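You operate a simulated robot arm through the tools that you are given. There is no shell and no other tool. Be economical: measure what you need, move in short steps, check, and stop when the job is done.

You are at the controls of a simulated robot arm. One attempt, no reset.

## Task
Coat the skimboard's wax patch and tighten its loose fin.
Fine: lay the goggles on the drying rack first, rub the wax bar over the whole patch, put it back and turn the blue thumb screw tight.

Only the result counts: the job must be done as asked and must still hold three seconds after the hand-in. Knocking over, shifting, dropping, spilling or breaking anything else fails it.

## Robot
A 7-joint arm with a two-finger parallel gripper, fixed in place. Base frame: the origin is at the foot of the arm, x ahead of it, y to its left, z up. Lengths are in mm, angles in degrees, forces in N, time in s.
With the tool pointing down near the work surface it reaches from about 220 to 740 mm from the base axis. Its first joint turns from -166.0 to 166.0 degrees. Payload 1.57 kg.
The tool frame sits at the grasp point between the pads (the TCP): z along the fingers, y along the line on which they close. The tips reach 30 mm beyond it. The gripper opens to 110 mm. The fingers are 24 mm wide and 12 mm thick; the gripper's body (48 by 112 mm) begins 78 mm behind the TCP.
Orientation is that of the tool frame in the base frame, as a unit quaternion [x, y, z, w]. With the fingers straight down and closing along the base's y, the tool's x points along the base's -x, its y along +y and its z along -z.

## Interface
- The arm moves only by the tool servo_tool. Its argument "targets" is text: rows parted by semicolons, each of 7 numbers parted by spaces: the shift along the tool's x, y, z in mm, then the turn, a rotation vector about the tool's x, y, z in degrees, then the finger opening in mm, from 0 to 110. In form: dx dy dz rx ry rz jaw; .... A call has 1 to 10 rows; each row shifts and turns the commanded pose from where the row before left it, along the tool's axes as they then stand. Each row takes 0.2 s and may step no farther than 50 mm and 8.6 degrees from the row before; otherwise, or with a gripper value out of range, the whole call is refused. A pose out of reach is approached as far as the arm can. The call stops where the force on the tool passes 40 N (or 10 N more than at its start, if that is more) or the arm is blocked; 0.2 s more then pass. Each finger travels about 45 mm/s and halts on what it meets, pressing with about 43 N; the grip force reading is that of the motor and also rises with nothing between the fingers. The clock runs only during rows and for 0.2 s after the last one: add rows that do not move to give the fingers time. It gives the time, the measured TCP pose, the force on the tool (base axes), the opening and the grip force at its end, in the units of the frame above (readings bear some noise).
- Cameras (640 x 400 px; columns grow to the right, rows downward): "scene" is fixed at [49.3, 500.5, 1438.7]; the picture's right is [-0.33, -0.94, 0.00], its down [-0.76, 0.27, -0.59] and it looks along [0.55, -0.20, -0.81] (base axes); focal length 214 px, centre (320, 200). "wrist" rides on the gripper at [70, 16, -141] in the tool frame; the picture's right is [-0.23, 0.97, 0.00], its down [-0.86, -0.20, -0.48] and it looks along [-0.47, -0.11, 0.88] (tool axes); focal length 222 px, centre (320, 200). There is no depth. A picture from a camera that has moved, and an enlarged one, comes with that camera's place and axes in the base frame and with its lens.
- get_image(camera): a new picture of that camera. The clock stands still meanwhile.
- slide_trunk(by): slides the trunk up (or, below 0, down) by that many mm; the arm rides with it, the base frame stays. It gives what a move gives, with no picture.
- enlarge(camera, box): a new picture of the part [left, top, right, bottom] of that camera's present view, enlarged. The clock stands still meanwhile.
- close_job(): hands the job in; it is judged then, once.

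Go step by step. Nothing tells you positions but the pictures and the camera data: compare them with the known pose of the tool, close in by small moves and look again before you grip or let go. The budget is 120 turns and 68 pictures, counting those below and the enlarged ones. Unless the task says otherwise, let go and move clear before handing in, and close with one line.

The tools are called after ">>>" as a command line: name --argument value ..., lists and objects as JSON in quotes. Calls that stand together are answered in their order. servo_tool: Moves the arm, as the interface text tells. Its arguments: {"type":"object","properties":{"targets":{"type":"string"}},"required":["targets"]} The other tools are called the same way: slide_trunk (by) slides the trunk up or down; get_image (camera) takes a picture; enlarge (camera, box) takes an enlarged picture of a part of a camera's view; close_job () hands the job in.

At the start:

```text
t: 0.0
position: [420.8, 282.0, 1205.3]
ee_rot: [0.0, 1.0, 0.001, 0.001]
contact_force: [-0.2, 0.0, -0.6]
width: 109.9
finger_force: 0.0
trunk travel left (down, up): [-522.0, 68.0]
```

scene: 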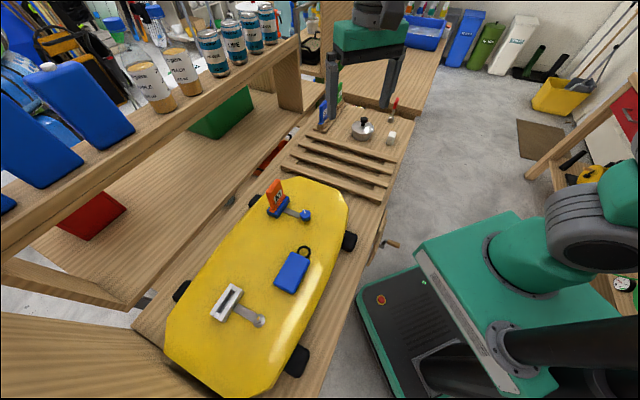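
wrist: 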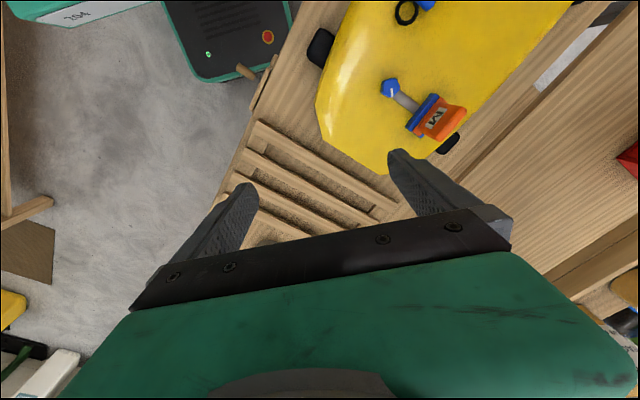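

I see a yellow skimboard with a blue item with a ring, an orange/blue item near a blue knob, a grey metal item, and a slatted rack. I'll zoom in to identify the goggles, wax and screw.

>>> enlarge --camera "scene" --box '[160, 170, 360, 295]'

>>> enlarge --camera "scene" --box '[260, 80, 420, 180]'

>>> enlarge --camera "scene" --box '[160, 270, 360, 395]'

```text
3.20 times, centred on (260, 232) of scene
camera zoom: at [49.3, 500.5, 1438.7], right [-0.33, -0.94, 0.0], down [-0.76, 0.27, -0.59], along [0.55, -0.2, -0.81], focal length 686 px, centre (512, 96)
```

zoom: 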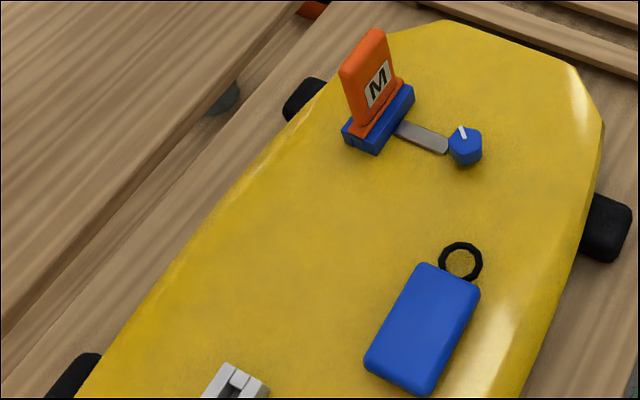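

```text
4.00 times, centred on (340, 130) of scene
camera zoom: at [49.3, 500.5, 1438.7], right [-0.33, -0.94, 0.0], down [-0.76, 0.27, -0.59], along [0.55, -0.2, -0.81], focal length 858 px, centre (240, 480)
```

zoom: 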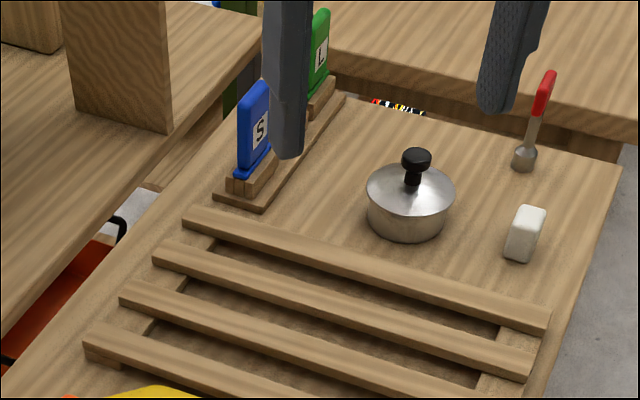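

```text
3.20 times, centred on (260, 332) of scene
camera zoom: at [49.3, 500.5, 1438.7], right [-0.33, -0.94, 0.0], down [-0.76, 0.27, -0.59], along [0.55, -0.2, -0.81], focal length 686 px, centre (512, -224)
```

zoom: 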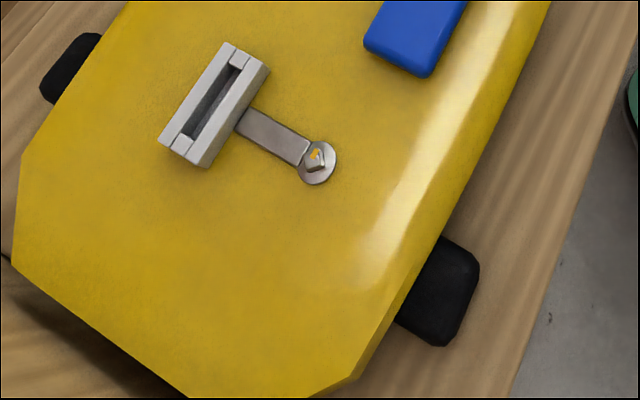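

The candidates: the blue ringed item (goggles?), the white block (wax?), and the blue thumb screw at the "M" fin. I'll zoom in more to be sure.

>>> enlarge --camera "scene" --box '[250, 230, 340, 310]'

>>> enlarge --camera "wrist" --box '[300, 0, 500, 170]'

>>> enlarge --camera "scene" --box '[340, 90, 420, 170]'

```text
5.00 times, centred on (295, 270) of scene
camera zoom: at [49.3, 500.5, 1438.7], right [-0.33, -0.94, 0.0], down [-0.76, 0.27, -0.59], along [0.55, -0.2, -0.81], focal length 1072 px, centre (445, -150)
```

zoom: 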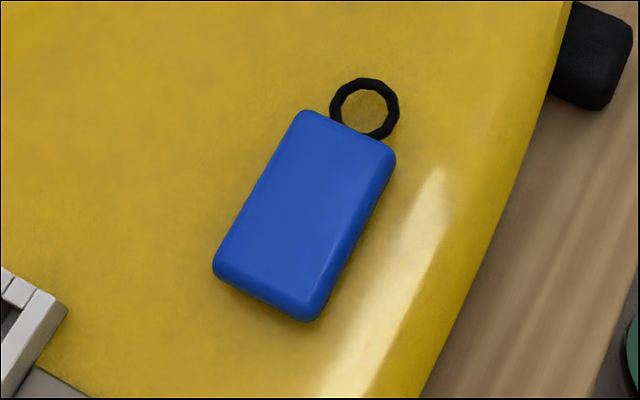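

```text
2.35 times, centred on (400, 85) of wrist
camera zoom: at [353.0, 298.7, 1345.8], right [0.23, 0.97, 0.0], down [0.86, -0.2, 0.48], along [0.47, -0.11, -0.88], focal length 523 px, centre (132, 471)
```

zoom: 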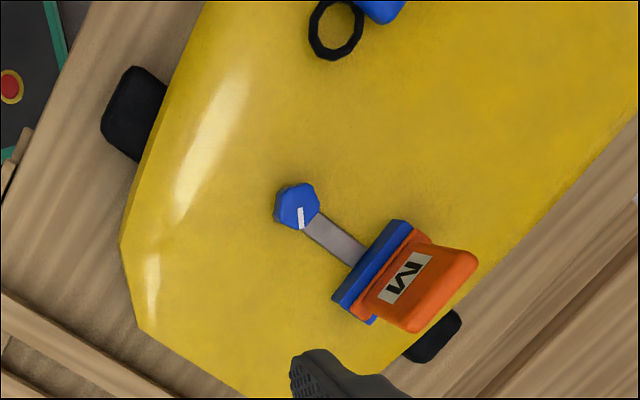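

```text
5.00 times, centred on (380, 130) of scene
camera zoom: at [49.3, 500.5, 1438.7], right [-0.33, -0.94, 0.0], down [-0.76, 0.27, -0.59], along [0.55, -0.2, -0.81], focal length 1072 px, centre (20, 550)
```

zoom: 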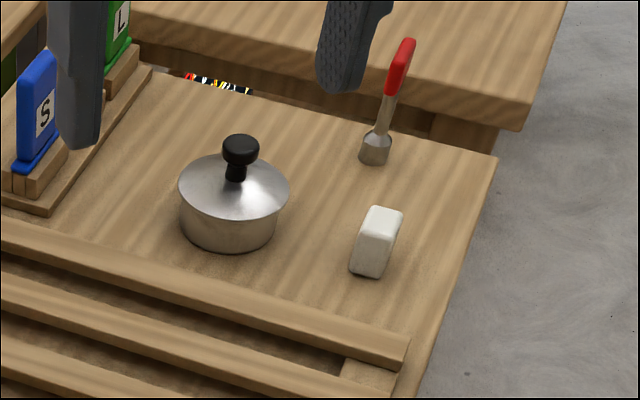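

The blue ringed case seems to be the goggles (about (242,507), long axis along −45°), lying on the board, probably over the patch. I'll move above it and look.

>>> servo_tool --targets "25 31 20 0 0 0 110;25 31 20 0 0 0 110;25 31 20 0 0 0 110;25 31 20 0 0 0 110;25 31 20 0 0 0 110;25 31 20 0 0 0 110;25 31 20 0 0 0 110"

>>> servo_tool --targets "0 0 0 0 0 7.4 110;0 0 0 0 0 7.4 110;0 0 0 0 0 7.4 110;0 0 0 0 0 7.4 110;0 0 0 0 0 7.4 110;0 0 0 0 0 7.4 110;0 0 0 0 0 0 110"

>>> get_image --camera "wrist"

>>> get_image --camera "scene"

```text
t: 1.6
position: [246.1, 500.1, 1063.8]
ee_rot: [-0.001, 1.0, 0.0, -0.001]
contact_force: [0.4, 0.2, -0.2]
width: 109.7
finger_force: 0.1
trunk travel left (down, up): [-522.0, 68.0]
```

```text
t: 3.2
position: [245.5, 498.2, 1065.2]
ee_rot: [0.378, 0.926, 0.0, 0.001]
contact_force: [-0.3, -0.8, -1.0]
width: 110.1
finger_force: 0.0
trunk travel left (down, up): [-522.0, 68.0]
```

```text
59 pictures are left
camera wrist: at [209.3, 559.7, 1205.2], right [0.84, 0.54, 0.0], down [0.47, -0.74, 0.48], along [0.26, -0.4, -0.88], focal length 222 px, centre (320, 200)
```

wrist: 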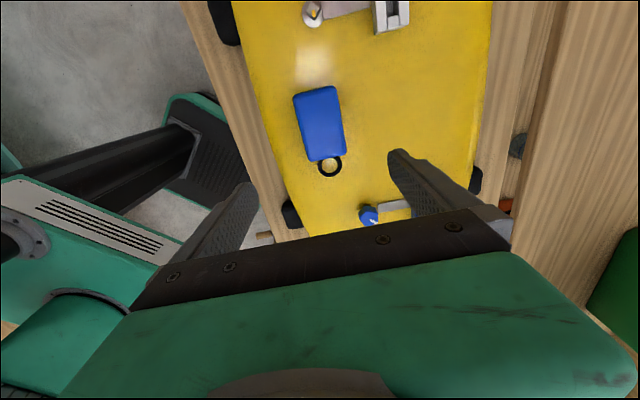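

```text
58 pictures are left
```

scene: 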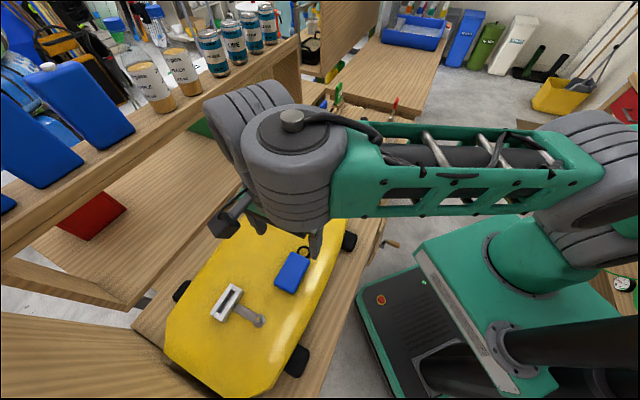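

The case's long axis lines up with the tool. Descending to just above grip height, then checking.

>>> servo_tool --targets "11 6 40 0 0 0 100;0 0 45 0 0 0 100;0 0 45 0 0 0 100;0 0 30 0 0 0 100;0 0 0 0 0 0 100"

>>> get_image --camera "wrist"

>>> enlarge --camera "scene" --box '[220, 200, 380, 300]'

```text
t: 4.4
position: [261.6, 560.8, 954.4]
ee_rot: [0.377, 0.926, -0.004, 0.002]
contact_force: [-0.6, 0.9, 0.6]
width: 100.2
finger_force: 0.0
out of reach, approached as far as the arm can: row 2, 3, 4
trunk travel left (down, up): [-522.0, 68.0]
```

```text
57 pictures are left
camera wrist: at [225.4, 623.1, 1095.3], right [0.84, 0.54, -0.01], down [0.47, -0.74, 0.48], along [0.26, -0.41, -0.88], focal length 222 px, centre (320, 200)
```

wrist: 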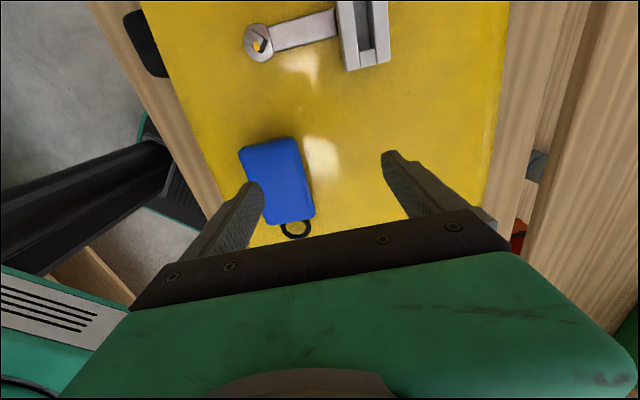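

```text
4.00 times, centred on (300, 250) of scene
camera zoom: at [49.3, 500.5, 1438.7], right [-0.33, -0.94, 0.0], down [-0.76, 0.27, -0.59], along [0.55, -0.2, -0.81], focal length 858 px, centre (400, 0)
```

zoom: 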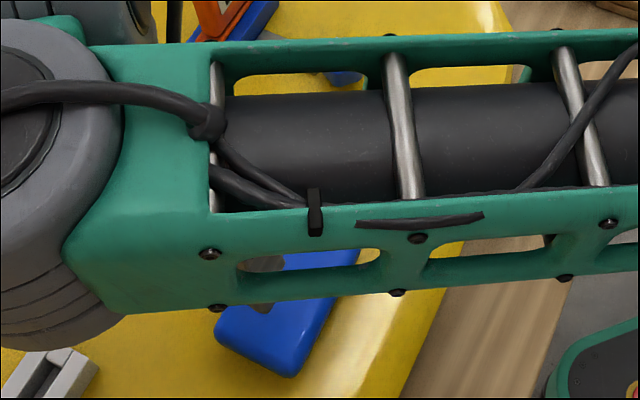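

The arm is at its downward reach limit; I'll raise the tool and lower the trunk.

>>> servo_tool --targets "0 0 -50 0 0 0 100;0 0 -50 0 0 0 100;0 0 -50 0 0 0 100;0 0 -50 0 0 0 100;0 0 -50 0 0 0 100;0 0 0 0 0 0 100"

>>> slide_trunk --by -200

>>> get_image --camera "wrist"

```text
t: 5.8
position: [260.3, 559.3, 1205.6]
ee_rot: [0.377, 0.926, -0.001, -0.001]
contact_force: [-0.2, 0.0, -0.3]
width: 99.9
finger_force: 0.1
trunk travel left (down, up): [-522.0, 68.0]
```

```text
t: 8.0
position: [262.3, 559.8, 1005.9]
ee_rot: [0.379, 0.926, 0.0, 0.001]
contact_force: [0.0, -0.5, 0.5]
width: 100.1
finger_force: 0.0
trunk travel left (down, up): [-322.0, 268.0]
```

```text
55 pictures are left
camera wrist: at [224.3, 621.2, 1146.1], right [0.84, 0.54, 0.0], down [0.47, -0.74, 0.48], along [0.26, -0.4, -0.88], focal length 222 px, centre (320, 200)
```

wrist: 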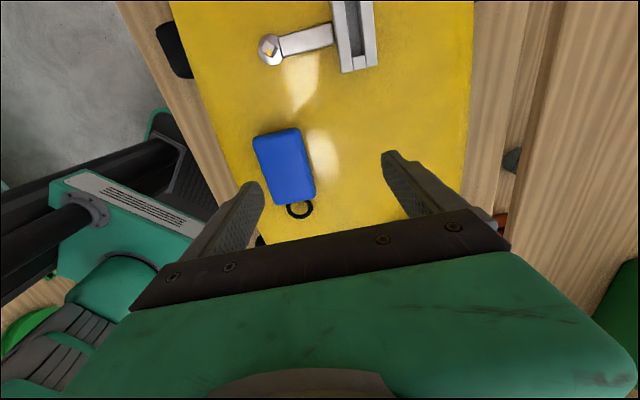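

Now the case is at about (240,510). Moving over it and descending to z≈915.

>>> servo_tool --targets "-10 -25 10 0 0 0 100;-9 -26 10 0 0 0 100;0 0 35 0 0 0 100;0 0 35 0 0 0 100;0 0 0 0 0 0 100"

>>> get_image --camera "wrist"

>>> get_image --camera "scene"

```text
t: 9.2
position: [240.9, 510.4, 913.8]
ee_rot: [0.378, 0.926, 0.0, 0.0]
contact_force: [-0.4, 0.3, -0.1]
width: 100.0
finger_force: 0.0
trunk travel left (down, up): [-322.0, 268.0]
```

```text
54 pictures are left
camera wrist: at [203.7, 571.0, 1055.1], right [0.84, 0.54, 0.0], down [0.47, -0.74, 0.48], along [0.26, -0.4, -0.88], focal length 222 px, centre (320, 200)
```

wrist: 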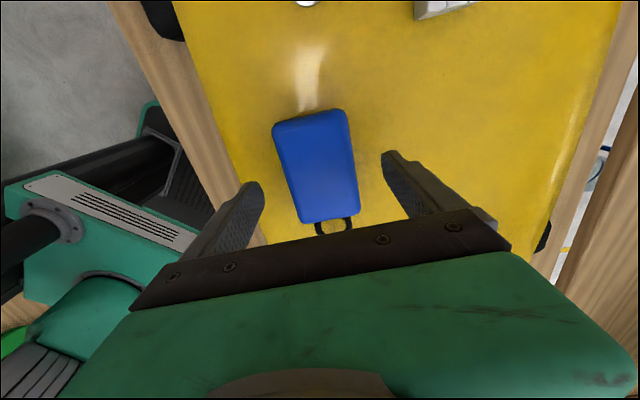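

```text
53 pictures are left
```

scene: 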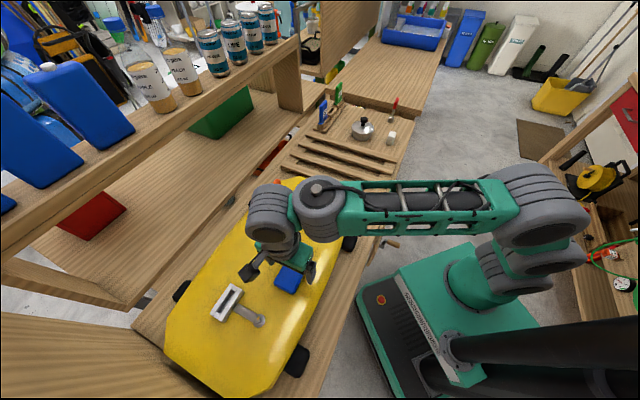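

Centered on the case. Descending in small steps with force watch.

>>> servo_tool --targets "0 0 12 0 0 0 95;0 0 10 0 0 0 95;0 0 8 0 0 0 95;0 0 0 0 0 0 95"

>>> get_image --camera "wrist"

>>> enlarge --camera "scene" --box '[230, 230, 340, 310]'

```text
t: 10.2
position: [239.7, 510.8, 886.0]
ee_rot: [0.378, 0.926, 0.0, 0.0]
contact_force: [-0.5, 0.3, -0.2]
width: 95.3
finger_force: 0.0
trunk travel left (down, up): [-322.0, 268.0]
```

```text
52 pictures are left
camera wrist: at [203.4, 571.3, 1026.0], right [0.84, 0.54, 0.0], down [0.47, -0.74, 0.48], along [0.26, -0.4, -0.88], focal length 222 px, centre (320, 200)
```

wrist: 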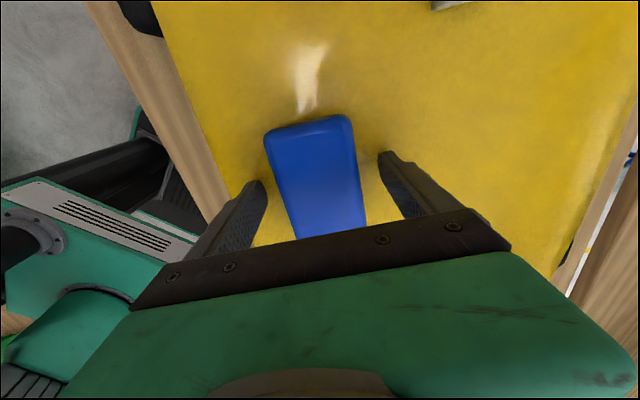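

```text
5.00 times, centred on (285, 270) of scene
camera zoom: at [49.3, 500.5, 1438.7], right [-0.33, -0.94, 0.0], down [-0.76, 0.27, -0.59], along [0.55, -0.2, -0.81], focal length 1072 px, centre (495, -150)
```

zoom: 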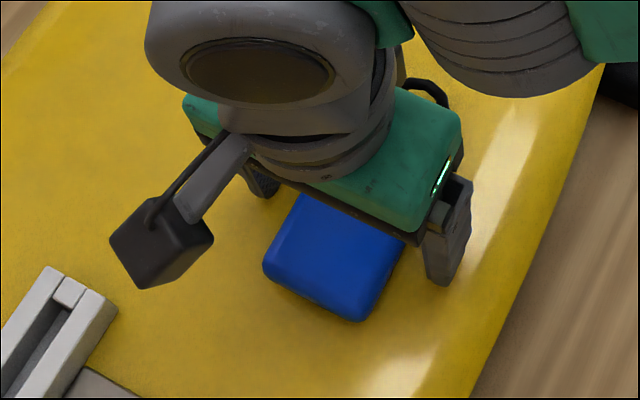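

Clear so far; lowering a bit further.

>>> servo_tool --targets "0 0 3 0 0 0 95;0 0 3 0 0 0 95;0 0 0 0 0 0 95"

>>> servo_tool --targets "0 0 3 0 0 0 95;0 0 0 0 0 0 95"

>>> enlarge --camera "scene" --box '[265, 250, 325, 300]'

```text
t: 11.0
position: [239.9, 511.1, 879.9]
ee_rot: [0.378, 0.926, 0.0, 0.0]
contact_force: [0.1, -0.8, 3.3]
width: 95.0
finger_force: 0.3
trunk travel left (down, up): [-322.0, 268.0]
```

```text
t: 11.6
position: [238.9, 510.1, 880.7]
ee_rot: [0.377, 0.926, 0.003, 0.0]
contact_force: [2.6, -2.2, 21.0]
width: 94.4
finger_force: 0.1
trunk travel left (down, up): [-322.0, 268.0]
```

```text
8.00 times, centred on (295, 275) of scene
camera zoom: at [49.3, 500.5, 1438.7], right [-0.33, -0.94, 0.0], down [-0.76, 0.27, -0.59], along [0.55, -0.2, -0.81], focal length 1716 px, centre (520, -400)
```

zoom: 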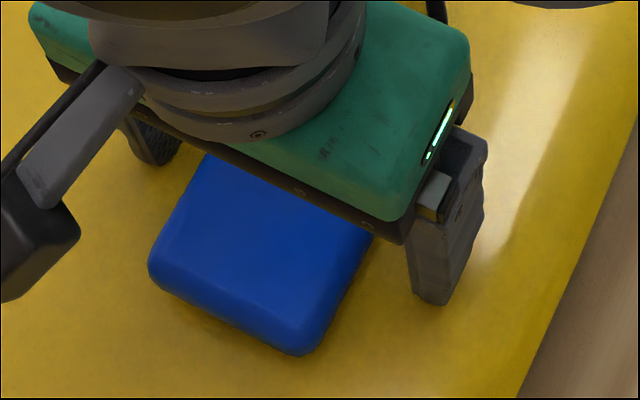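

Board surface is at z≈850. Lifting slightly off it and closing.

>>> servo_tool --targets "0 0 -6 0 0 0 95;0 0 0 0 0 0 80;0 0 0 0 0 0 65;0 0 0 0 0 0 50;0 0 0 0 0 0 40;0 0 0 0 0 0 40;0 0 0 0 0 0 40"

```text
t: 13.2
position: [239.0, 511.0, 881.1]
ee_rot: [0.377, 0.926, 0.0, 0.0]
contact_force: [0.5, -0.3, 0.7]
width: 61.0
finger_force: 42.7
trunk travel left (down, up): [-322.0, 268.0]
```

Gripped at 61 mm. Lifting and looking at what is beneath.

>>> servo_tool --targets "0 0 -10 0 0 0 40;0 0 -20 0 0 0 40;0 0 -30 0 0 0 40;0 0 -40 0 0 0 40;0 0 -40 0 0 0 40;0 0 0 0 0 0 40"

>>> get_image --camera "wrist"

>>> get_image --camera "scene"

```text
t: 14.6
position: [240.1, 510.2, 1022.8]
ee_rot: [0.376, 0.927, 0.0, -0.001]
contact_force: [-0.7, 0.4, -1.5]
width: 60.7
finger_force: 43.2
trunk travel left (down, up): [-322.0, 268.0]
```

```text
49 pictures are left
camera wrist: at [203.8, 571.3, 1164.2], right [0.84, 0.54, 0.0], down [0.47, -0.74, 0.48], along [0.26, -0.4, -0.88], focal length 222 px, centre (320, 200)
```

wrist: 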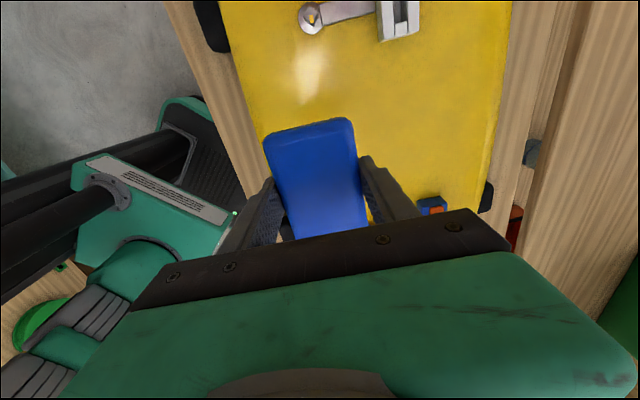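

```text
48 pictures are left
```

scene: 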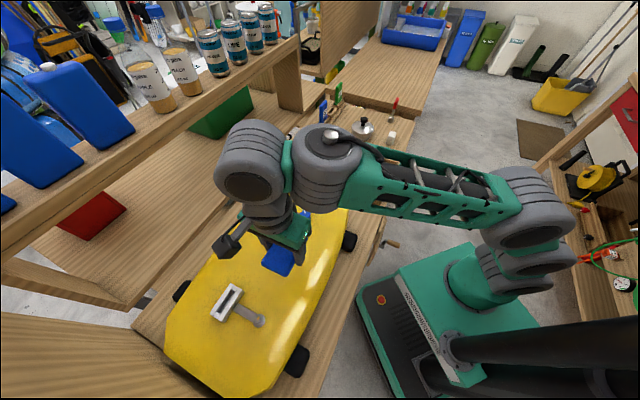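

The patch isn't visible as distinct colour, but I'll place the case first. Carrying it towards the rack (spot near (546,123)) at height.

>>> servo_tool --targets "-47 -6 0 0 0 0 40;-47 -6 0 0 0 0 40;-47 -6 0 0 0 0 40;-47 -6 0 0 0 0 40;-47 -6 0 0 0 0 40;-47 -6 0 0 0 0 40;-47 -6 0 0 0 0 40;-47 -6 0 0 0 0 40;-47 -6 0 0 0 0 40;0 0 0 0 0 0 40"

>>> get_image --camera "wrist"

>>> get_image --camera "scene"

```text
t: 16.8
position: [504.3, 176.2, 1023.6]
ee_rot: [0.377, 0.926, 0.0, -0.001]
contact_force: [-0.3, 0.3, -0.8]
width: 61.1
finger_force: 43.2
trunk travel left (down, up): [-322.0, 268.0]
```

```text
47 pictures are left
camera wrist: at [467.6, 236.8, 1164.8], right [0.84, 0.54, 0.0], down [0.47, -0.74, 0.48], along [0.26, -0.4, -0.88], focal length 222 px, centre (320, 200)
```

wrist: 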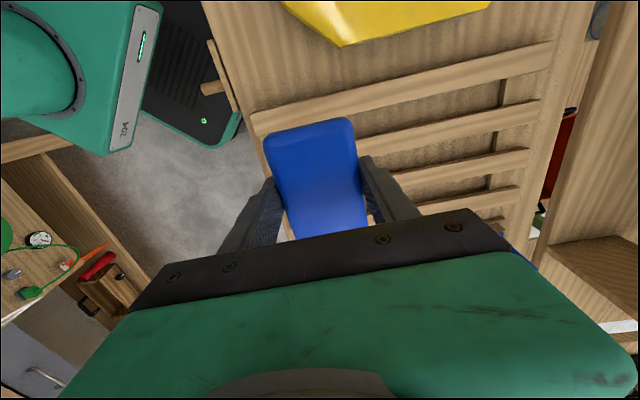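

```text
46 pictures are left
```

scene: 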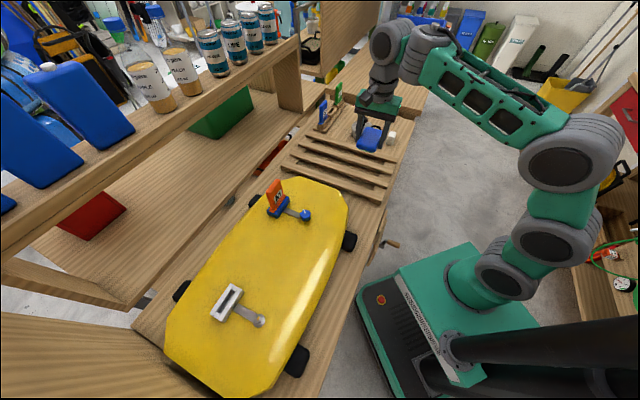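

The slats are resolved: gap B–C centre passes through about (563,130), with the case's long axis spanning both slats. Moving there and descending part way.

>>> servo_tool --targets "-37 4 0 0 0 0 40;-37 4 0 0 0 0 40;0 0 40 0 0 0 40;0 0 40 0 0 0 40;0 0 40 0 0 0 40;0 0 0 0 0 0 40"

>>> get_image --camera "wrist"

>>> enlarge --camera "scene" --box '[270, 90, 420, 210]'

```text
t: 18.2
position: [560.6, 129.2, 902.2]
ee_rot: [0.378, 0.926, 0.0, 0.0]
contact_force: [0.0, 0.3, -0.9]
width: 60.7
finger_force: 43.1
trunk travel left (down, up): [-322.0, 268.0]
```

```text
45 pictures are left
camera wrist: at [524.3, 189.9, 1041.3], right [0.84, 0.54, 0.0], down [0.47, -0.74, 0.48], along [0.26, -0.4, -0.88], focal length 222 px, centre (320, 200)
```

wrist: 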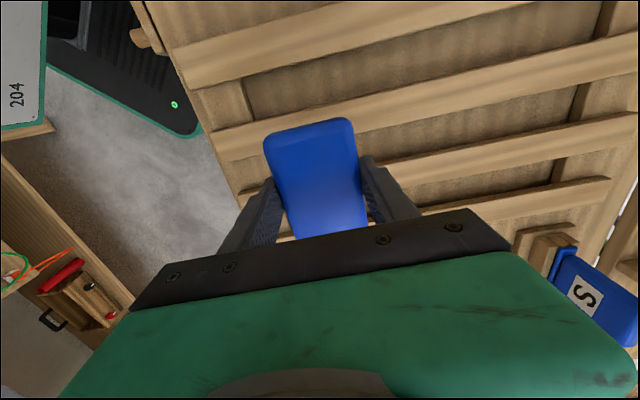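

```text
3.33 times, centred on (345, 150) of scene
camera zoom: at [49.3, 500.5, 1438.7], right [-0.33, -0.94, 0.0], down [-0.76, 0.27, -0.59], along [0.55, -0.2, -0.81], focal length 715 px, centre (237, 367)
```

zoom: 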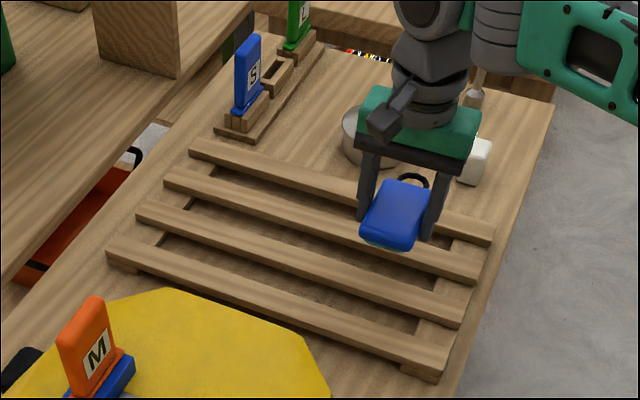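

Aligned over the gap between slats B and C. Descending with small steps until contact.

>>> servo_tool --targets "0 0 25 0 0 0 40;0 0 10 0 0 0 40;0 0 5 0 0 0 40;0 0 0 0 0 0 40"

>>> enlarge --camera "scene" --box '[320, 110, 400, 170]'

```text
t: 19.2
position: [562.5, 131.1, 862.0]
ee_rot: [0.378, 0.926, 0.0, 0.0]
contact_force: [-0.5, -0.6, -0.8]
width: 60.5
finger_force: 42.8
trunk travel left (down, up): [-322.0, 268.0]
```

```text
6.67 times, centred on (360, 140) of scene
camera zoom: at [49.3, 500.5, 1438.7], right [-0.33, -0.94, 0.0], down [-0.76, 0.27, -0.59], along [0.55, -0.2, -0.81], focal length 1430 px, centre (53, 600)
```

zoom: 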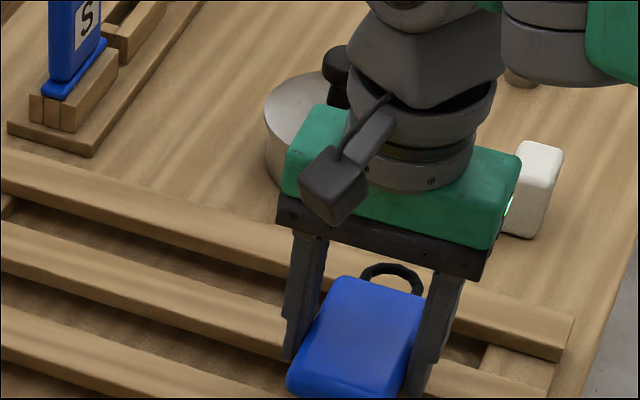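

>>> servo_tool --targets "0 0 4 0 0 0 40;0 0 4 0 0 0 40;0 0 4 0 0 0 40;0 0 0 0 0 0 40"

```text
t: 20.2
position: [561.9, 130.1, 849.0]
ee_rot: [0.378, 0.926, 0.0, 0.0]
contact_force: [0.2, 0.0, -1.2]
width: 60.9
finger_force: 43.6
trunk travel left (down, up): [-322.0, 268.0]
```

No contact yet at TCP 849; continuing in 3 mm steps.

>>> servo_tool --targets "0 0 3 0 0 0 40;0 0 3 0 0 0 40;0 0 0 0 0 0 40"

>>> servo_tool --targets "0 0 3 0 0 0 40;0 0 0 0 0 0 40"

>>> servo_tool --targets "0 0 2 0 0 0 40;0 0 0 0 0 0 40"

```text
t: 21.0
position: [563.3, 130.3, 843.0]
ee_rot: [0.377, 0.926, 0.001, 0.0]
contact_force: [-0.1, -0.2, -0.8]
width: 60.9
finger_force: 43.1
trunk travel left (down, up): [-322.0, 268.0]
```

```text
t: 21.6
position: [563.0, 130.4, 840.3]
ee_rot: [0.378, 0.926, 0.0, 0.001]
contact_force: [-0.5, -0.8, -1.1]
width: 60.7
finger_force: 43.6
trunk travel left (down, up): [-322.0, 268.0]
```

```text
t: 22.2
position: [563.5, 129.6, 839.0]
ee_rot: [0.378, 0.926, 0.001, 0.001]
contact_force: [-0.9, -0.9, 5.4]
width: 60.8
finger_force: 42.7
trunk travel left (down, up): [-322.0, 268.0]
```

Contact with the slats at TCP ≈ 839. Opening the fingers modestly and rising.

>>> servo_tool --targets "0 0 0 0 0 0 70;0 0 0 0 0 0 80;0 0 0 0 0 0 90;0 0 0 0 0 0 90;0 0 -10 0 0 0 90;0 0 -30 0 0 0 90;0 0 -40 0 0 0 90;0 0 -40 0 0 0 90;0 0 0 0 0 0 90"

>>> get_image --camera "wrist"

>>> enlarge --camera "scene" --box '[270, 90, 420, 210]'

```text
t: 24.2
position: [562.3, 131.5, 958.8]
ee_rot: [0.377, 0.926, 0.0, 0.0]
contact_force: [0.1, -0.2, -0.3]
width: 90.1
finger_force: 0.1
trunk travel left (down, up): [-322.0, 268.0]
```

```text
42 pictures are left
camera wrist: at [526.0, 191.7, 1099.4], right [0.84, 0.54, 0.0], down [0.47, -0.74, 0.48], along [0.26, -0.4, -0.88], focal length 222 px, centre (320, 200)
```

wrist: 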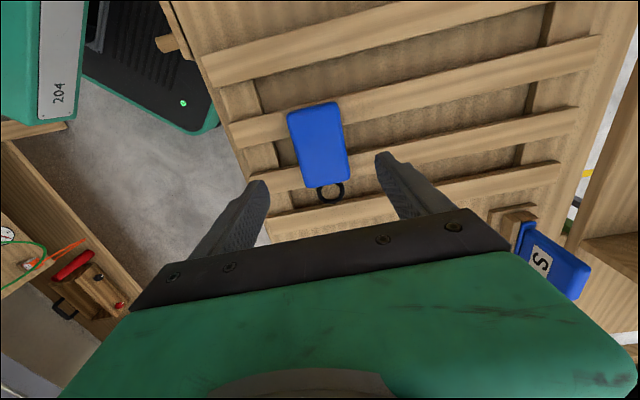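

```text
3.33 times, centred on (345, 150) of scene
camera zoom: at [49.3, 500.5, 1438.7], right [-0.33, -0.94, 0.0], down [-0.76, 0.27, -0.59], along [0.55, -0.2, -0.81], focal length 715 px, centre (237, 367)
```

zoom: 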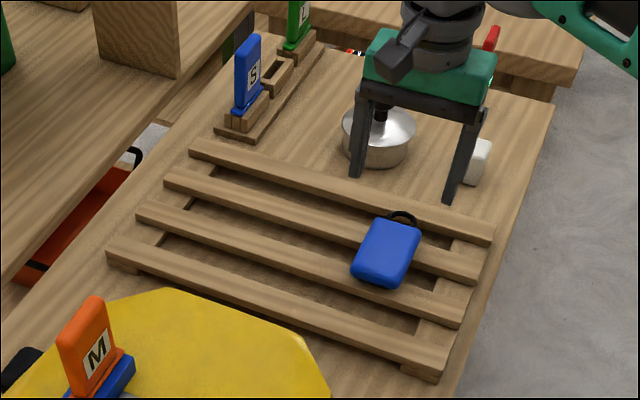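

The case lies flat across two slats. Now let me look at the board for the patch.

>>> enlarge --camera "scene" --box '[230, 220, 350, 310]'

>>> enlarge --camera "scene" --box '[340, 90, 420, 170]'

```text
4.44 times, centred on (290, 265) of scene
camera zoom: at [49.3, 500.5, 1438.7], right [-0.33, -0.94, 0.0], down [-0.76, 0.27, -0.59], along [0.55, -0.2, -0.81], focal length 953 px, centre (453, -89)
```

zoom: 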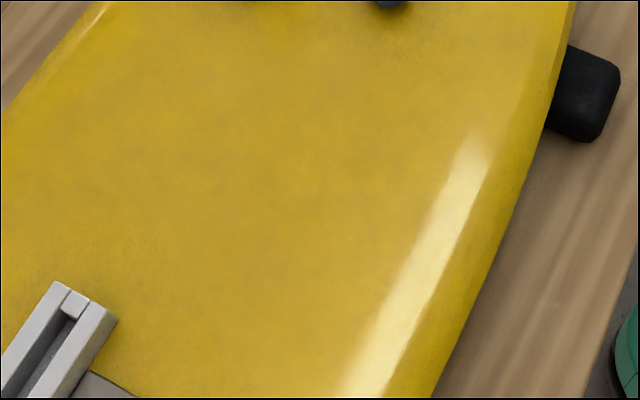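

```text
5.00 times, centred on (380, 130) of scene
camera zoom: at [49.3, 500.5, 1438.7], right [-0.33, -0.94, 0.0], down [-0.76, 0.27, -0.59], along [0.55, -0.2, -0.81], focal length 1072 px, centre (20, 550)
```

zoom: 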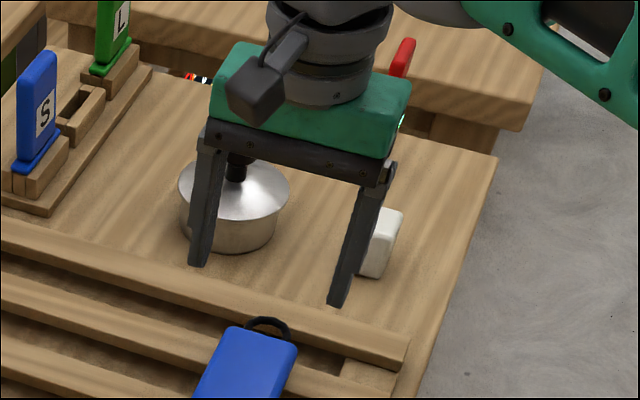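

No obvious patch colour from here. I'll inspect the white block with the wrist camera, moving over to it at height.

>>> servo_tool --targets "-40 -17 -10 0 0 0 90;-40 -17 -10 0 0 0 90;-40 -17 -10 0 0 0 90;-40 -17 -10 0 0 0 90;0 0 0 0 0 -7.4 90;0 0 0 0 0 -7.4 90;0 0 0 0 0 -7.4 90;0 0 0 0 0 -7.4 90;0 0 0 0 0 -7.4 90;0 0 0 0 0 0 90"

>>> get_image --camera "wrist"

```text
t: 26.4
position: [629.8, -30.8, 1000.3]
ee_rot: [0.063, 0.998, 0.0, 0.0]
contact_force: [0.0, 0.3, -0.2]
width: 90.2
finger_force: 0.1
trunk travel left (down, up): [-322.0, 268.0]
```

```text
38 pictures are left
camera wrist: at [563.9, -5.2, 1140.3], right [0.35, 0.94, 0.0], down [0.82, -0.31, 0.48], along [0.45, -0.17, -0.88], focal length 222 px, centre (320, 200)
```

wrist: 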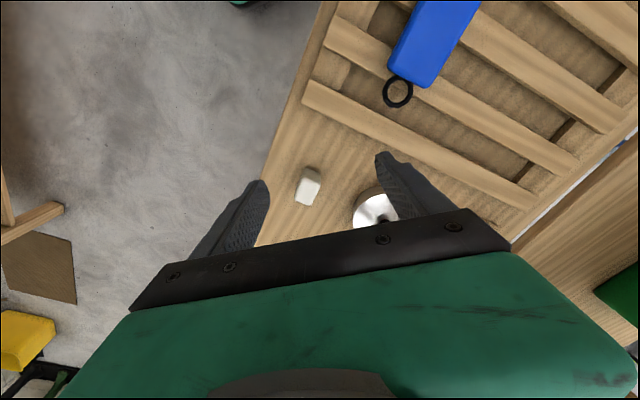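

>>> enlarge --camera "wrist" --box '[260, 140, 380, 230]'

```text
4.44 times, centred on (320, 185) of wrist
camera zoom: at [563.9, -5.2, 1140.3], right [0.35, 0.94, 0.0], down [0.82, -0.31, 0.48], along [0.45, -0.17, -0.88], focal length 987 px, centre (320, 267)
```

zoom: 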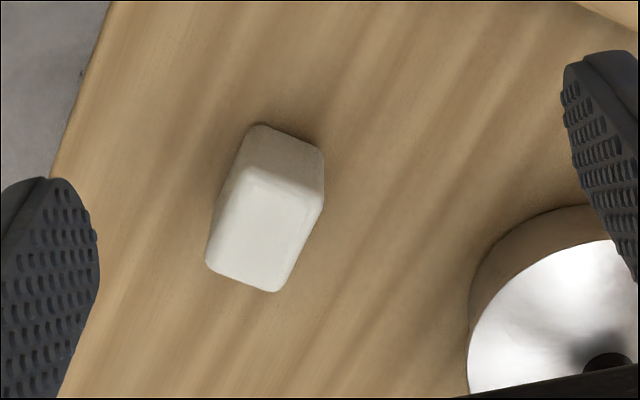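

The white block is a bar about 28×40×46 mm centred near (705,−79). I'll yaw to align with its narrow side and come above it.

>>> servo_tool --targets "0 0 0 0 0 8.6 60;0 0 0 0 0 8.6 60;0 0 0 0 0 8.6 60;0 0 0 0 0 8.6 60;-44 7 0 0 0 0 60;-44 7 0 0 0 0 60;0 0 45 0 0 0 60;0 0 45 0 0 0 60;0 0 0 0 0 0 60"

>>> get_image --camera "wrist"

>>> enlarge --camera "scene" --box '[340, 90, 420, 170]'

```text
t: 28.4
position: [673.6, -74.5, 890.1]
ee_rot: [0.357, 0.934, 0.0, 0.0]
contact_force: [-0.3, 0.0, 0.5]
width: 60.1
finger_force: 0.1
out of reach, approached as far as the arm can: row 6
trunk travel left (down, up): [-322.0, 268.0]
```

```text
36 pictures are left
camera wrist: at [634.1, -14.8, 1030.9], right [0.82, 0.58, 0.0], down [0.51, -0.72, 0.48], along [0.28, -0.39, -0.88], focal length 222 px, centre (320, 200)
```

wrist: 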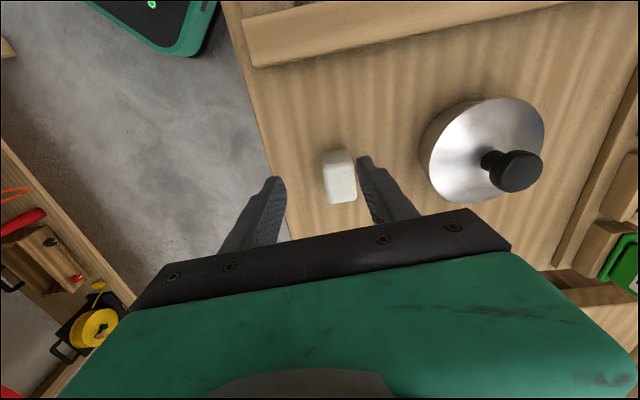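

```text
5.00 times, centred on (380, 130) of scene
camera zoom: at [49.3, 500.5, 1438.7], right [-0.33, -0.94, 0.0], down [-0.76, 0.27, -0.59], along [0.55, -0.2, -0.81], focal length 1072 px, centre (20, 550)
```

zoom: 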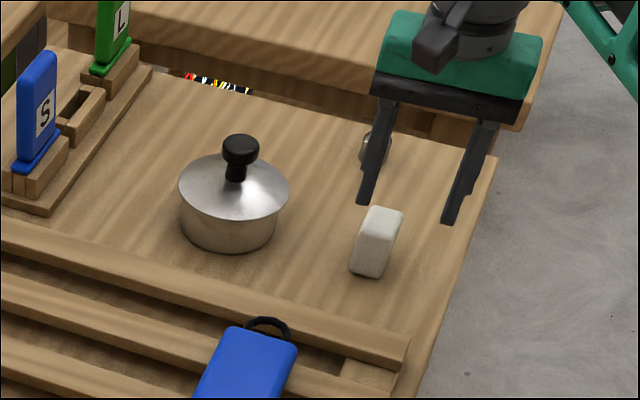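

The block is confirmed near (706,−78), but reach is limited at this trunk height; raising the tool, then lowering the trunk further.

>>> servo_tool --targets "0 0 -48 0 0 0 60;0 0 -48 0 0 0 60;0 0 -48 0 0 0 60;0 0 -48 0 0 0 60;0 0 -48 0 0 0 60;0 0 -40 0 0 0 60;0 0 0 0 0 0 60"

>>> slide_trunk --by -260

>>> get_image --camera "scene"

```text
t: 30.0
position: [600.8, -65.2, 1086.4]
ee_rot: [0.356, 0.934, -0.001, 0.0]
contact_force: [-0.5, -0.6, -0.3]
width: 59.7
finger_force: 0.1
out of reach, approached as far as the arm can: row 2, 3, 4, 5, 6
trunk travel left (down, up): [-322.0, 268.0]
```

```text
t: 32.6
position: [601.9, -66.0, 824.3]
ee_rot: [0.356, 0.934, 0.0, 0.0]
contact_force: [0.1, 0.5, -0.1]
width: 60.0
finger_force: 0.1
trunk travel left (down, up): [-62.0, 528.0]
```

```text
34 pictures are left
```

scene: 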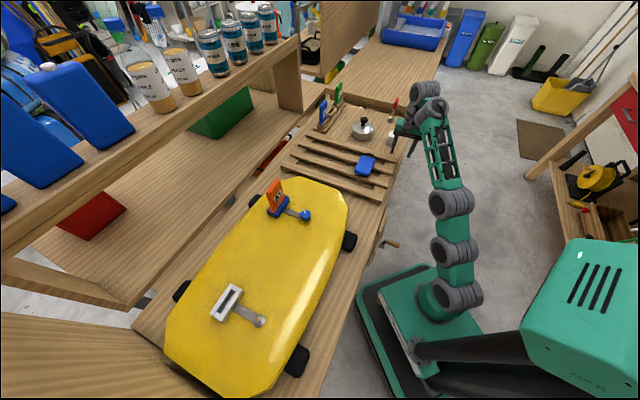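

Lower trunk reduces reach, so I go back up to the former trunk height, descend to z≈890, and then move outward.

>>> slide_trunk --by 260

>>> servo_tool --targets "0 0 45 0 0 0 60;0 0 45 0 0 0 60;0 0 45 0 0 0 60;0 0 45 0 0 0 60;0 0 0 0 0 0 60"

```text
t: 35.3
position: [600.5, -65.4, 1084.0]
ee_rot: [0.357, 0.934, 0.0, 0.0]
contact_force: [0.2, 0.4, 0.0]
width: 59.8
finger_force: 0.0
trunk travel left (down, up): [-322.0, 268.0]
```

```text
t: 36.5
position: [601.4, -65.6, 905.6]
ee_rot: [0.357, 0.934, -0.001, 0.0]
contact_force: [0.4, 0.1, 0.6]
width: 59.8
finger_force: 0.0
trunk travel left (down, up): [-322.0, 268.0]
```

>>> servo_tool --targets "-28.7 20.1 5 0 0 0 60;-28.7 20.1 5 0 0 0 60;-28.7 20.1 5 0 0 0 60;0 0 0 0 0 0 60"

>>> get_image --camera "wrist"

>>> enlarge --camera "scene" --box '[340, 90, 420, 170]'

```text
t: 37.5
position: [706.1, -79.2, 890.0]
ee_rot: [0.357, 0.934, 0.0, -0.001]
contact_force: [0.8, -0.2, -0.1]
width: 59.9
finger_force: 0.1
trunk travel left (down, up): [-322.0, 268.0]
```

```text
33 pictures are left
camera wrist: at [666.0, -20.4, 1030.7], right [0.82, 0.58, 0.0], down [0.51, -0.72, 0.48], along [0.28, -0.39, -0.88], focal length 222 px, centre (320, 200)
```

wrist: 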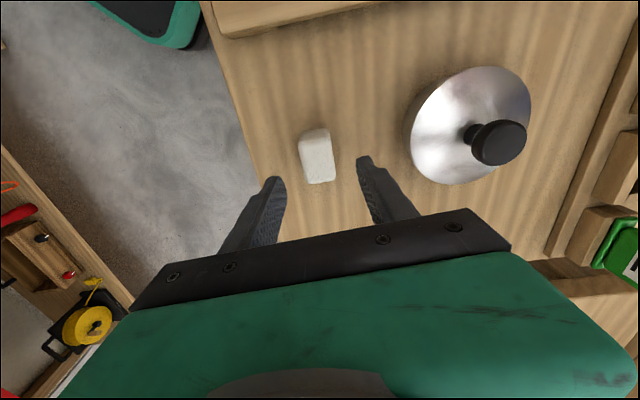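

```text
5.00 times, centred on (380, 130) of scene
camera zoom: at [49.3, 500.5, 1438.7], right [-0.33, -0.94, 0.0], down [-0.76, 0.27, -0.59], along [0.55, -0.2, -0.81], focal length 1072 px, centre (20, 550)
```

zoom: 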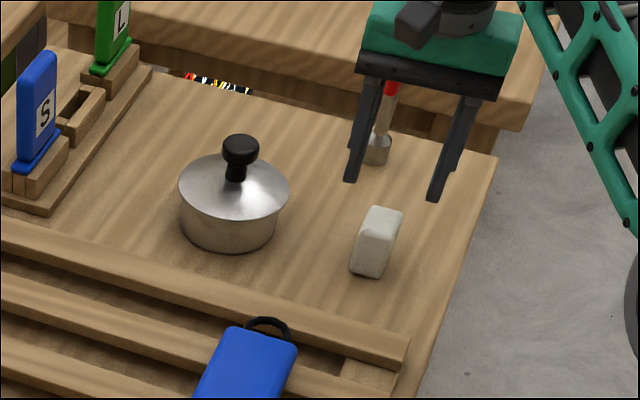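

Aligned over the bar. Descending to tips ≈ z 797 and gripping.

>>> servo_tool --targets "0 0 25 0 0 0 60;0 0 20 0 0 0 60;0 0 10 0 0 0 60;0 0 8 0 0 0 60;0 0 0 0 0 0 60"

>>> get_image --camera "wrist"

>>> enlarge --camera "scene" --box '[340, 90, 420, 170]'

```text
t: 38.7
position: [705.8, -77.1, 826.9]
ee_rot: [0.356, 0.935, 0.0, 0.0]
contact_force: [-0.2, -0.1, -0.3]
width: 60.1
finger_force: 0.0
trunk travel left (down, up): [-322.0, 268.0]
```

```text
31 pictures are left
camera wrist: at [666.4, -18.4, 967.6], right [0.82, 0.58, 0.0], down [0.5, -0.72, 0.48], along [0.28, -0.39, -0.88], focal length 222 px, centre (320, 200)
```

wrist: 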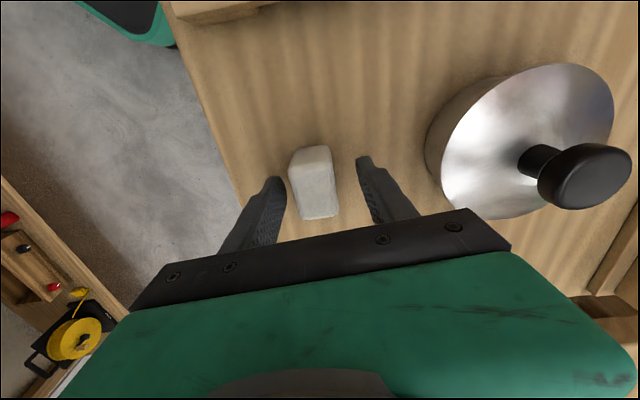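

```text
5.00 times, centred on (380, 130) of scene
camera zoom: at [49.3, 500.5, 1438.7], right [-0.33, -0.94, 0.0], down [-0.76, 0.27, -0.59], along [0.55, -0.2, -0.81], focal length 1072 px, centre (20, 550)
```

zoom: 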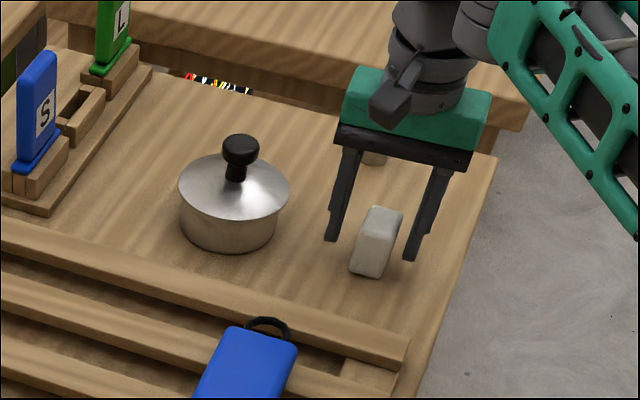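

Shifting 3 mm to centre, then gripping the bar.

>>> servo_tool --targets "0 -3 0 0 0 0 60;0 0 0 0 0 0 48;0 0 0 0 0 0 36;0 0 0 0 0 0 20;0 0 0 0 0 0 15;0 0 0 0 0 0 15"

```text
t: 40.1
position: [703.4, -80.2, 828.0]
ee_rot: [0.357, 0.934, 0.0, 0.0]
contact_force: [0.1, -0.3, 0.4]
width: 30.8
finger_force: 37.8
trunk travel left (down, up): [-322.0, 268.0]
```

Got the bar (home TCP pose: 703.4, −80.2, 828). Lifting and carrying back toward the board.

>>> servo_tool --targets "0 0 -20 0 0 0 15;0 0 -40 0 0 0 15;0 0 -30 0 0 0 15;45 2 -10 0 0 0 15;45 2 -10 0 0 0 15;45 2 -15 0 0 0 15;45 2 -15 0 0 0 15;45 2 -15 0 0 0 15;45 2 -15 0 0 0 15;45 2 -15 0 0 0 15"

>>> servo_tool --targets "45 12 0 0 0 0 15;45 12 0 0 0 0 15;45 12 0 0 0 0 15;45 12 0 0 0 0 15;45 12 0 0 0 0 15;45 12 0 0 0 0 15;0 0 0 0 0 0 15"

>>> get_image --camera "wrist"

```text
t: 42.3
position: [468.2, 138.8, 1010.0]
ee_rot: [0.357, 0.934, 0.0, 0.0]
contact_force: [0.0, -0.3, -0.7]
width: 30.5
finger_force: 40.6
out of reach, approached as far as the arm can: row 3
trunk travel left (down, up): [-322.0, 268.0]
```

```text
t: 43.9
position: [316.1, 373.0, 1007.8]
ee_rot: [0.356, 0.934, 0.0, 0.001]
contact_force: [-0.1, 0.8, -0.2]
width: 30.9
finger_force: 39.8
trunk travel left (down, up): [-322.0, 268.0]
```

```text
29 pictures are left
camera wrist: at [276.0, 432.1, 1148.8], right [0.82, 0.58, 0.0], down [0.5, -0.72, 0.48], along [0.28, -0.39, -0.88], focal length 222 px, centre (320, 200)
```

wrist: 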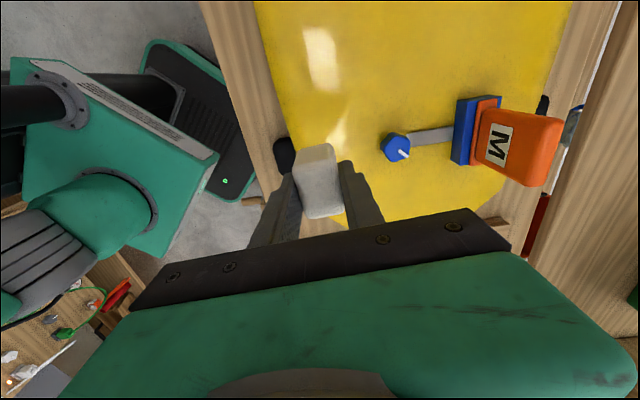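

I see the thumb screw and fin clearly. Moving further along the board to look for the wax patch where the goggles lay.

>>> servo_tool --targets "39 12 0 0 0 0 15;39 12 0 0 0 0 15;39 12 0 0 0 0 15;39 12 0 0 0 0 15;38 10 0 0 0 0 15;0 0 0 0 0 0 15"

>>> enlarge --camera "wrist" --box '[200, 0, 520, 240]'

>>> enlarge --camera "scene" --box '[160, 170, 360, 390]'

```text
t: 45.3
position: [210.5, 547.9, 1008.8]
ee_rot: [0.356, 0.934, 0.0, 0.001]
contact_force: [0.6, 0.4, -1.2]
width: 30.9
finger_force: 39.8
trunk travel left (down, up): [-322.0, 268.0]
```

```text
1.67 times, centred on (360, 120) of wrist
camera zoom: at [169.4, 607.6, 1149.1], right [0.82, 0.58, 0.0], down [0.5, -0.72, 0.48], along [0.28, -0.39, -0.88], focal length 370 px, centre (253, 333)
```

zoom: 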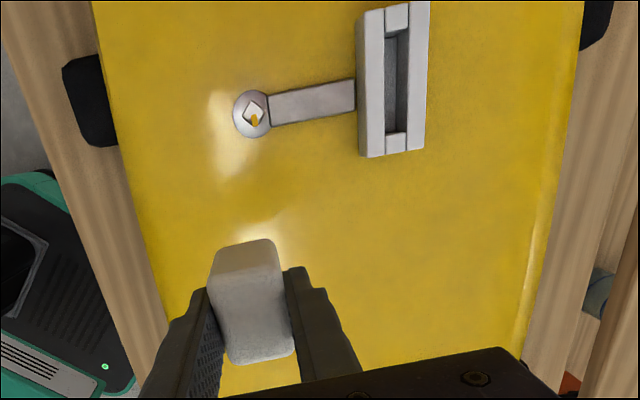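

```text
1.82 times, centred on (260, 280) of scene
camera zoom: at [49.3, 500.5, 1438.7], right [-0.33, -0.94, 0.0], down [-0.76, 0.27, -0.59], along [0.55, -0.2, -0.81], focal length 390 px, centre (429, 54)
```

zoom: 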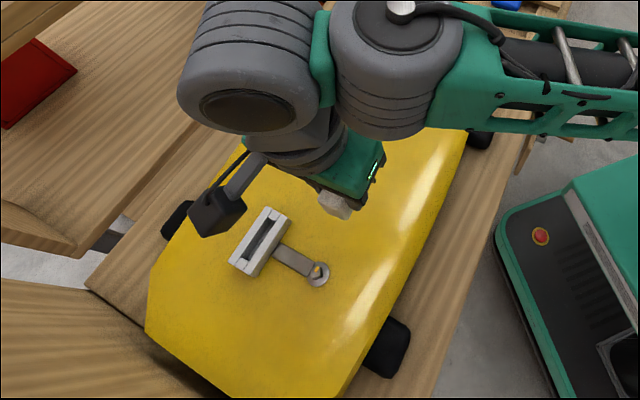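

No obvious patch, so it must be subtle, most likely where the goggles lay. Lowering the bar there to gentle contact.

>>> servo_tool --targets "-47 -9 0 0 0 0 15;0 0 40 0 0 0 15;0 0 40 0 0 0 15;0 0 20 0 0 0 15;0 0 5 0 0 0 15;0 0 0 0 0 0 15"

>>> servo_tool --targets "0 0 3 0 0 0 15;0 0 2 0 0 0 15;0 0 0 0 0 0 15"

>>> servo_tool --targets "0 0 2 0 0 0 15;0 0 0 0 0 0 15"

```text
t: 46.7
position: [241.8, 509.1, 904.1]
ee_rot: [0.356, 0.934, 0.0, 0.0]
contact_force: [0.3, 0.6, -1.6]
width: 30.9
finger_force: 40.4
trunk travel left (down, up): [-322.0, 268.0]
```

```text
t: 47.5
position: [241.3, 509.2, 898.3]
ee_rot: [0.358, 0.934, 0.0, 0.0]
contact_force: [-0.1, 0.0, -0.6]
width: 30.9
finger_force: 40.1
trunk travel left (down, up): [-322.0, 268.0]
```

```text
t: 48.1
position: [240.3, 509.2, 897.2]
ee_rot: [0.357, 0.934, 0.001, -0.001]
contact_force: [0.1, 0.2, 0.1]
width: 30.9
finger_force: 40.1
trunk travel left (down, up): [-322.0, 268.0]
```

>>> servo_tool --targets "0 0 1.5 0 0 0 15;0 0 0 0 0 0 15"

```text
t: 48.7
position: [239.5, 509.5, 897.7]
ee_rot: [0.358, 0.934, 0.002, 0.0]
contact_force: [0.7, -0.7, 9.1]
width: 31.3
finger_force: 39.8
trunk travel left (down, up): [-322.0, 268.0]
```

Contact at ~9 N. One test stroke along the long axis, then look.

>>> servo_tool --targets "10 0 0 0 0 0 15;10 0 0 0 0 0 15;10 0 0 0 0 0 15;-15 0 0 0 0 0 15;-15 0 0 0 0 0 15;-15 0 0 0 0 0 15;-15 0 0 0 0 0 15;0 0 0 0 0 0 15"

>>> get_image --camera "wrist"

>>> enlarge --camera "scene" --box '[230, 230, 350, 310]'

```text
t: 50.5
position: [263.1, 489.9, 897.5]
ee_rot: [0.356, 0.935, 0.002, 0.001]
contact_force: [-2.4, 3.6, 22.7]
width: 30.9
finger_force: 40.3
trunk travel left (down, up): [-322.0, 268.0]
```

```text
26 pictures are left
camera wrist: at [222.0, 548.0, 1037.3], right [0.82, 0.58, 0.0], down [0.5, -0.72, 0.48], along [0.28, -0.39, -0.88], focal length 222 px, centre (320, 200)
```

wrist: 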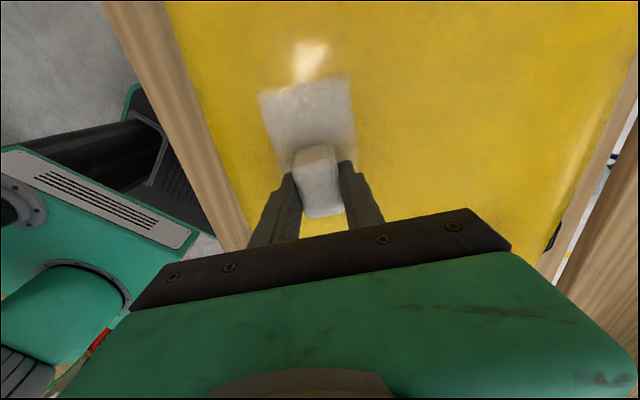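

```text
5.00 times, centred on (290, 270) of scene
camera zoom: at [49.3, 500.5, 1438.7], right [-0.33, -0.94, 0.0], down [-0.76, 0.27, -0.59], along [0.55, -0.2, -0.81], focal length 1072 px, centre (470, -150)
```

zoom: 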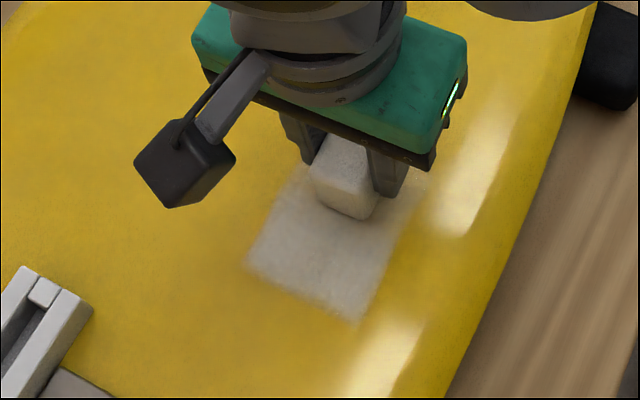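

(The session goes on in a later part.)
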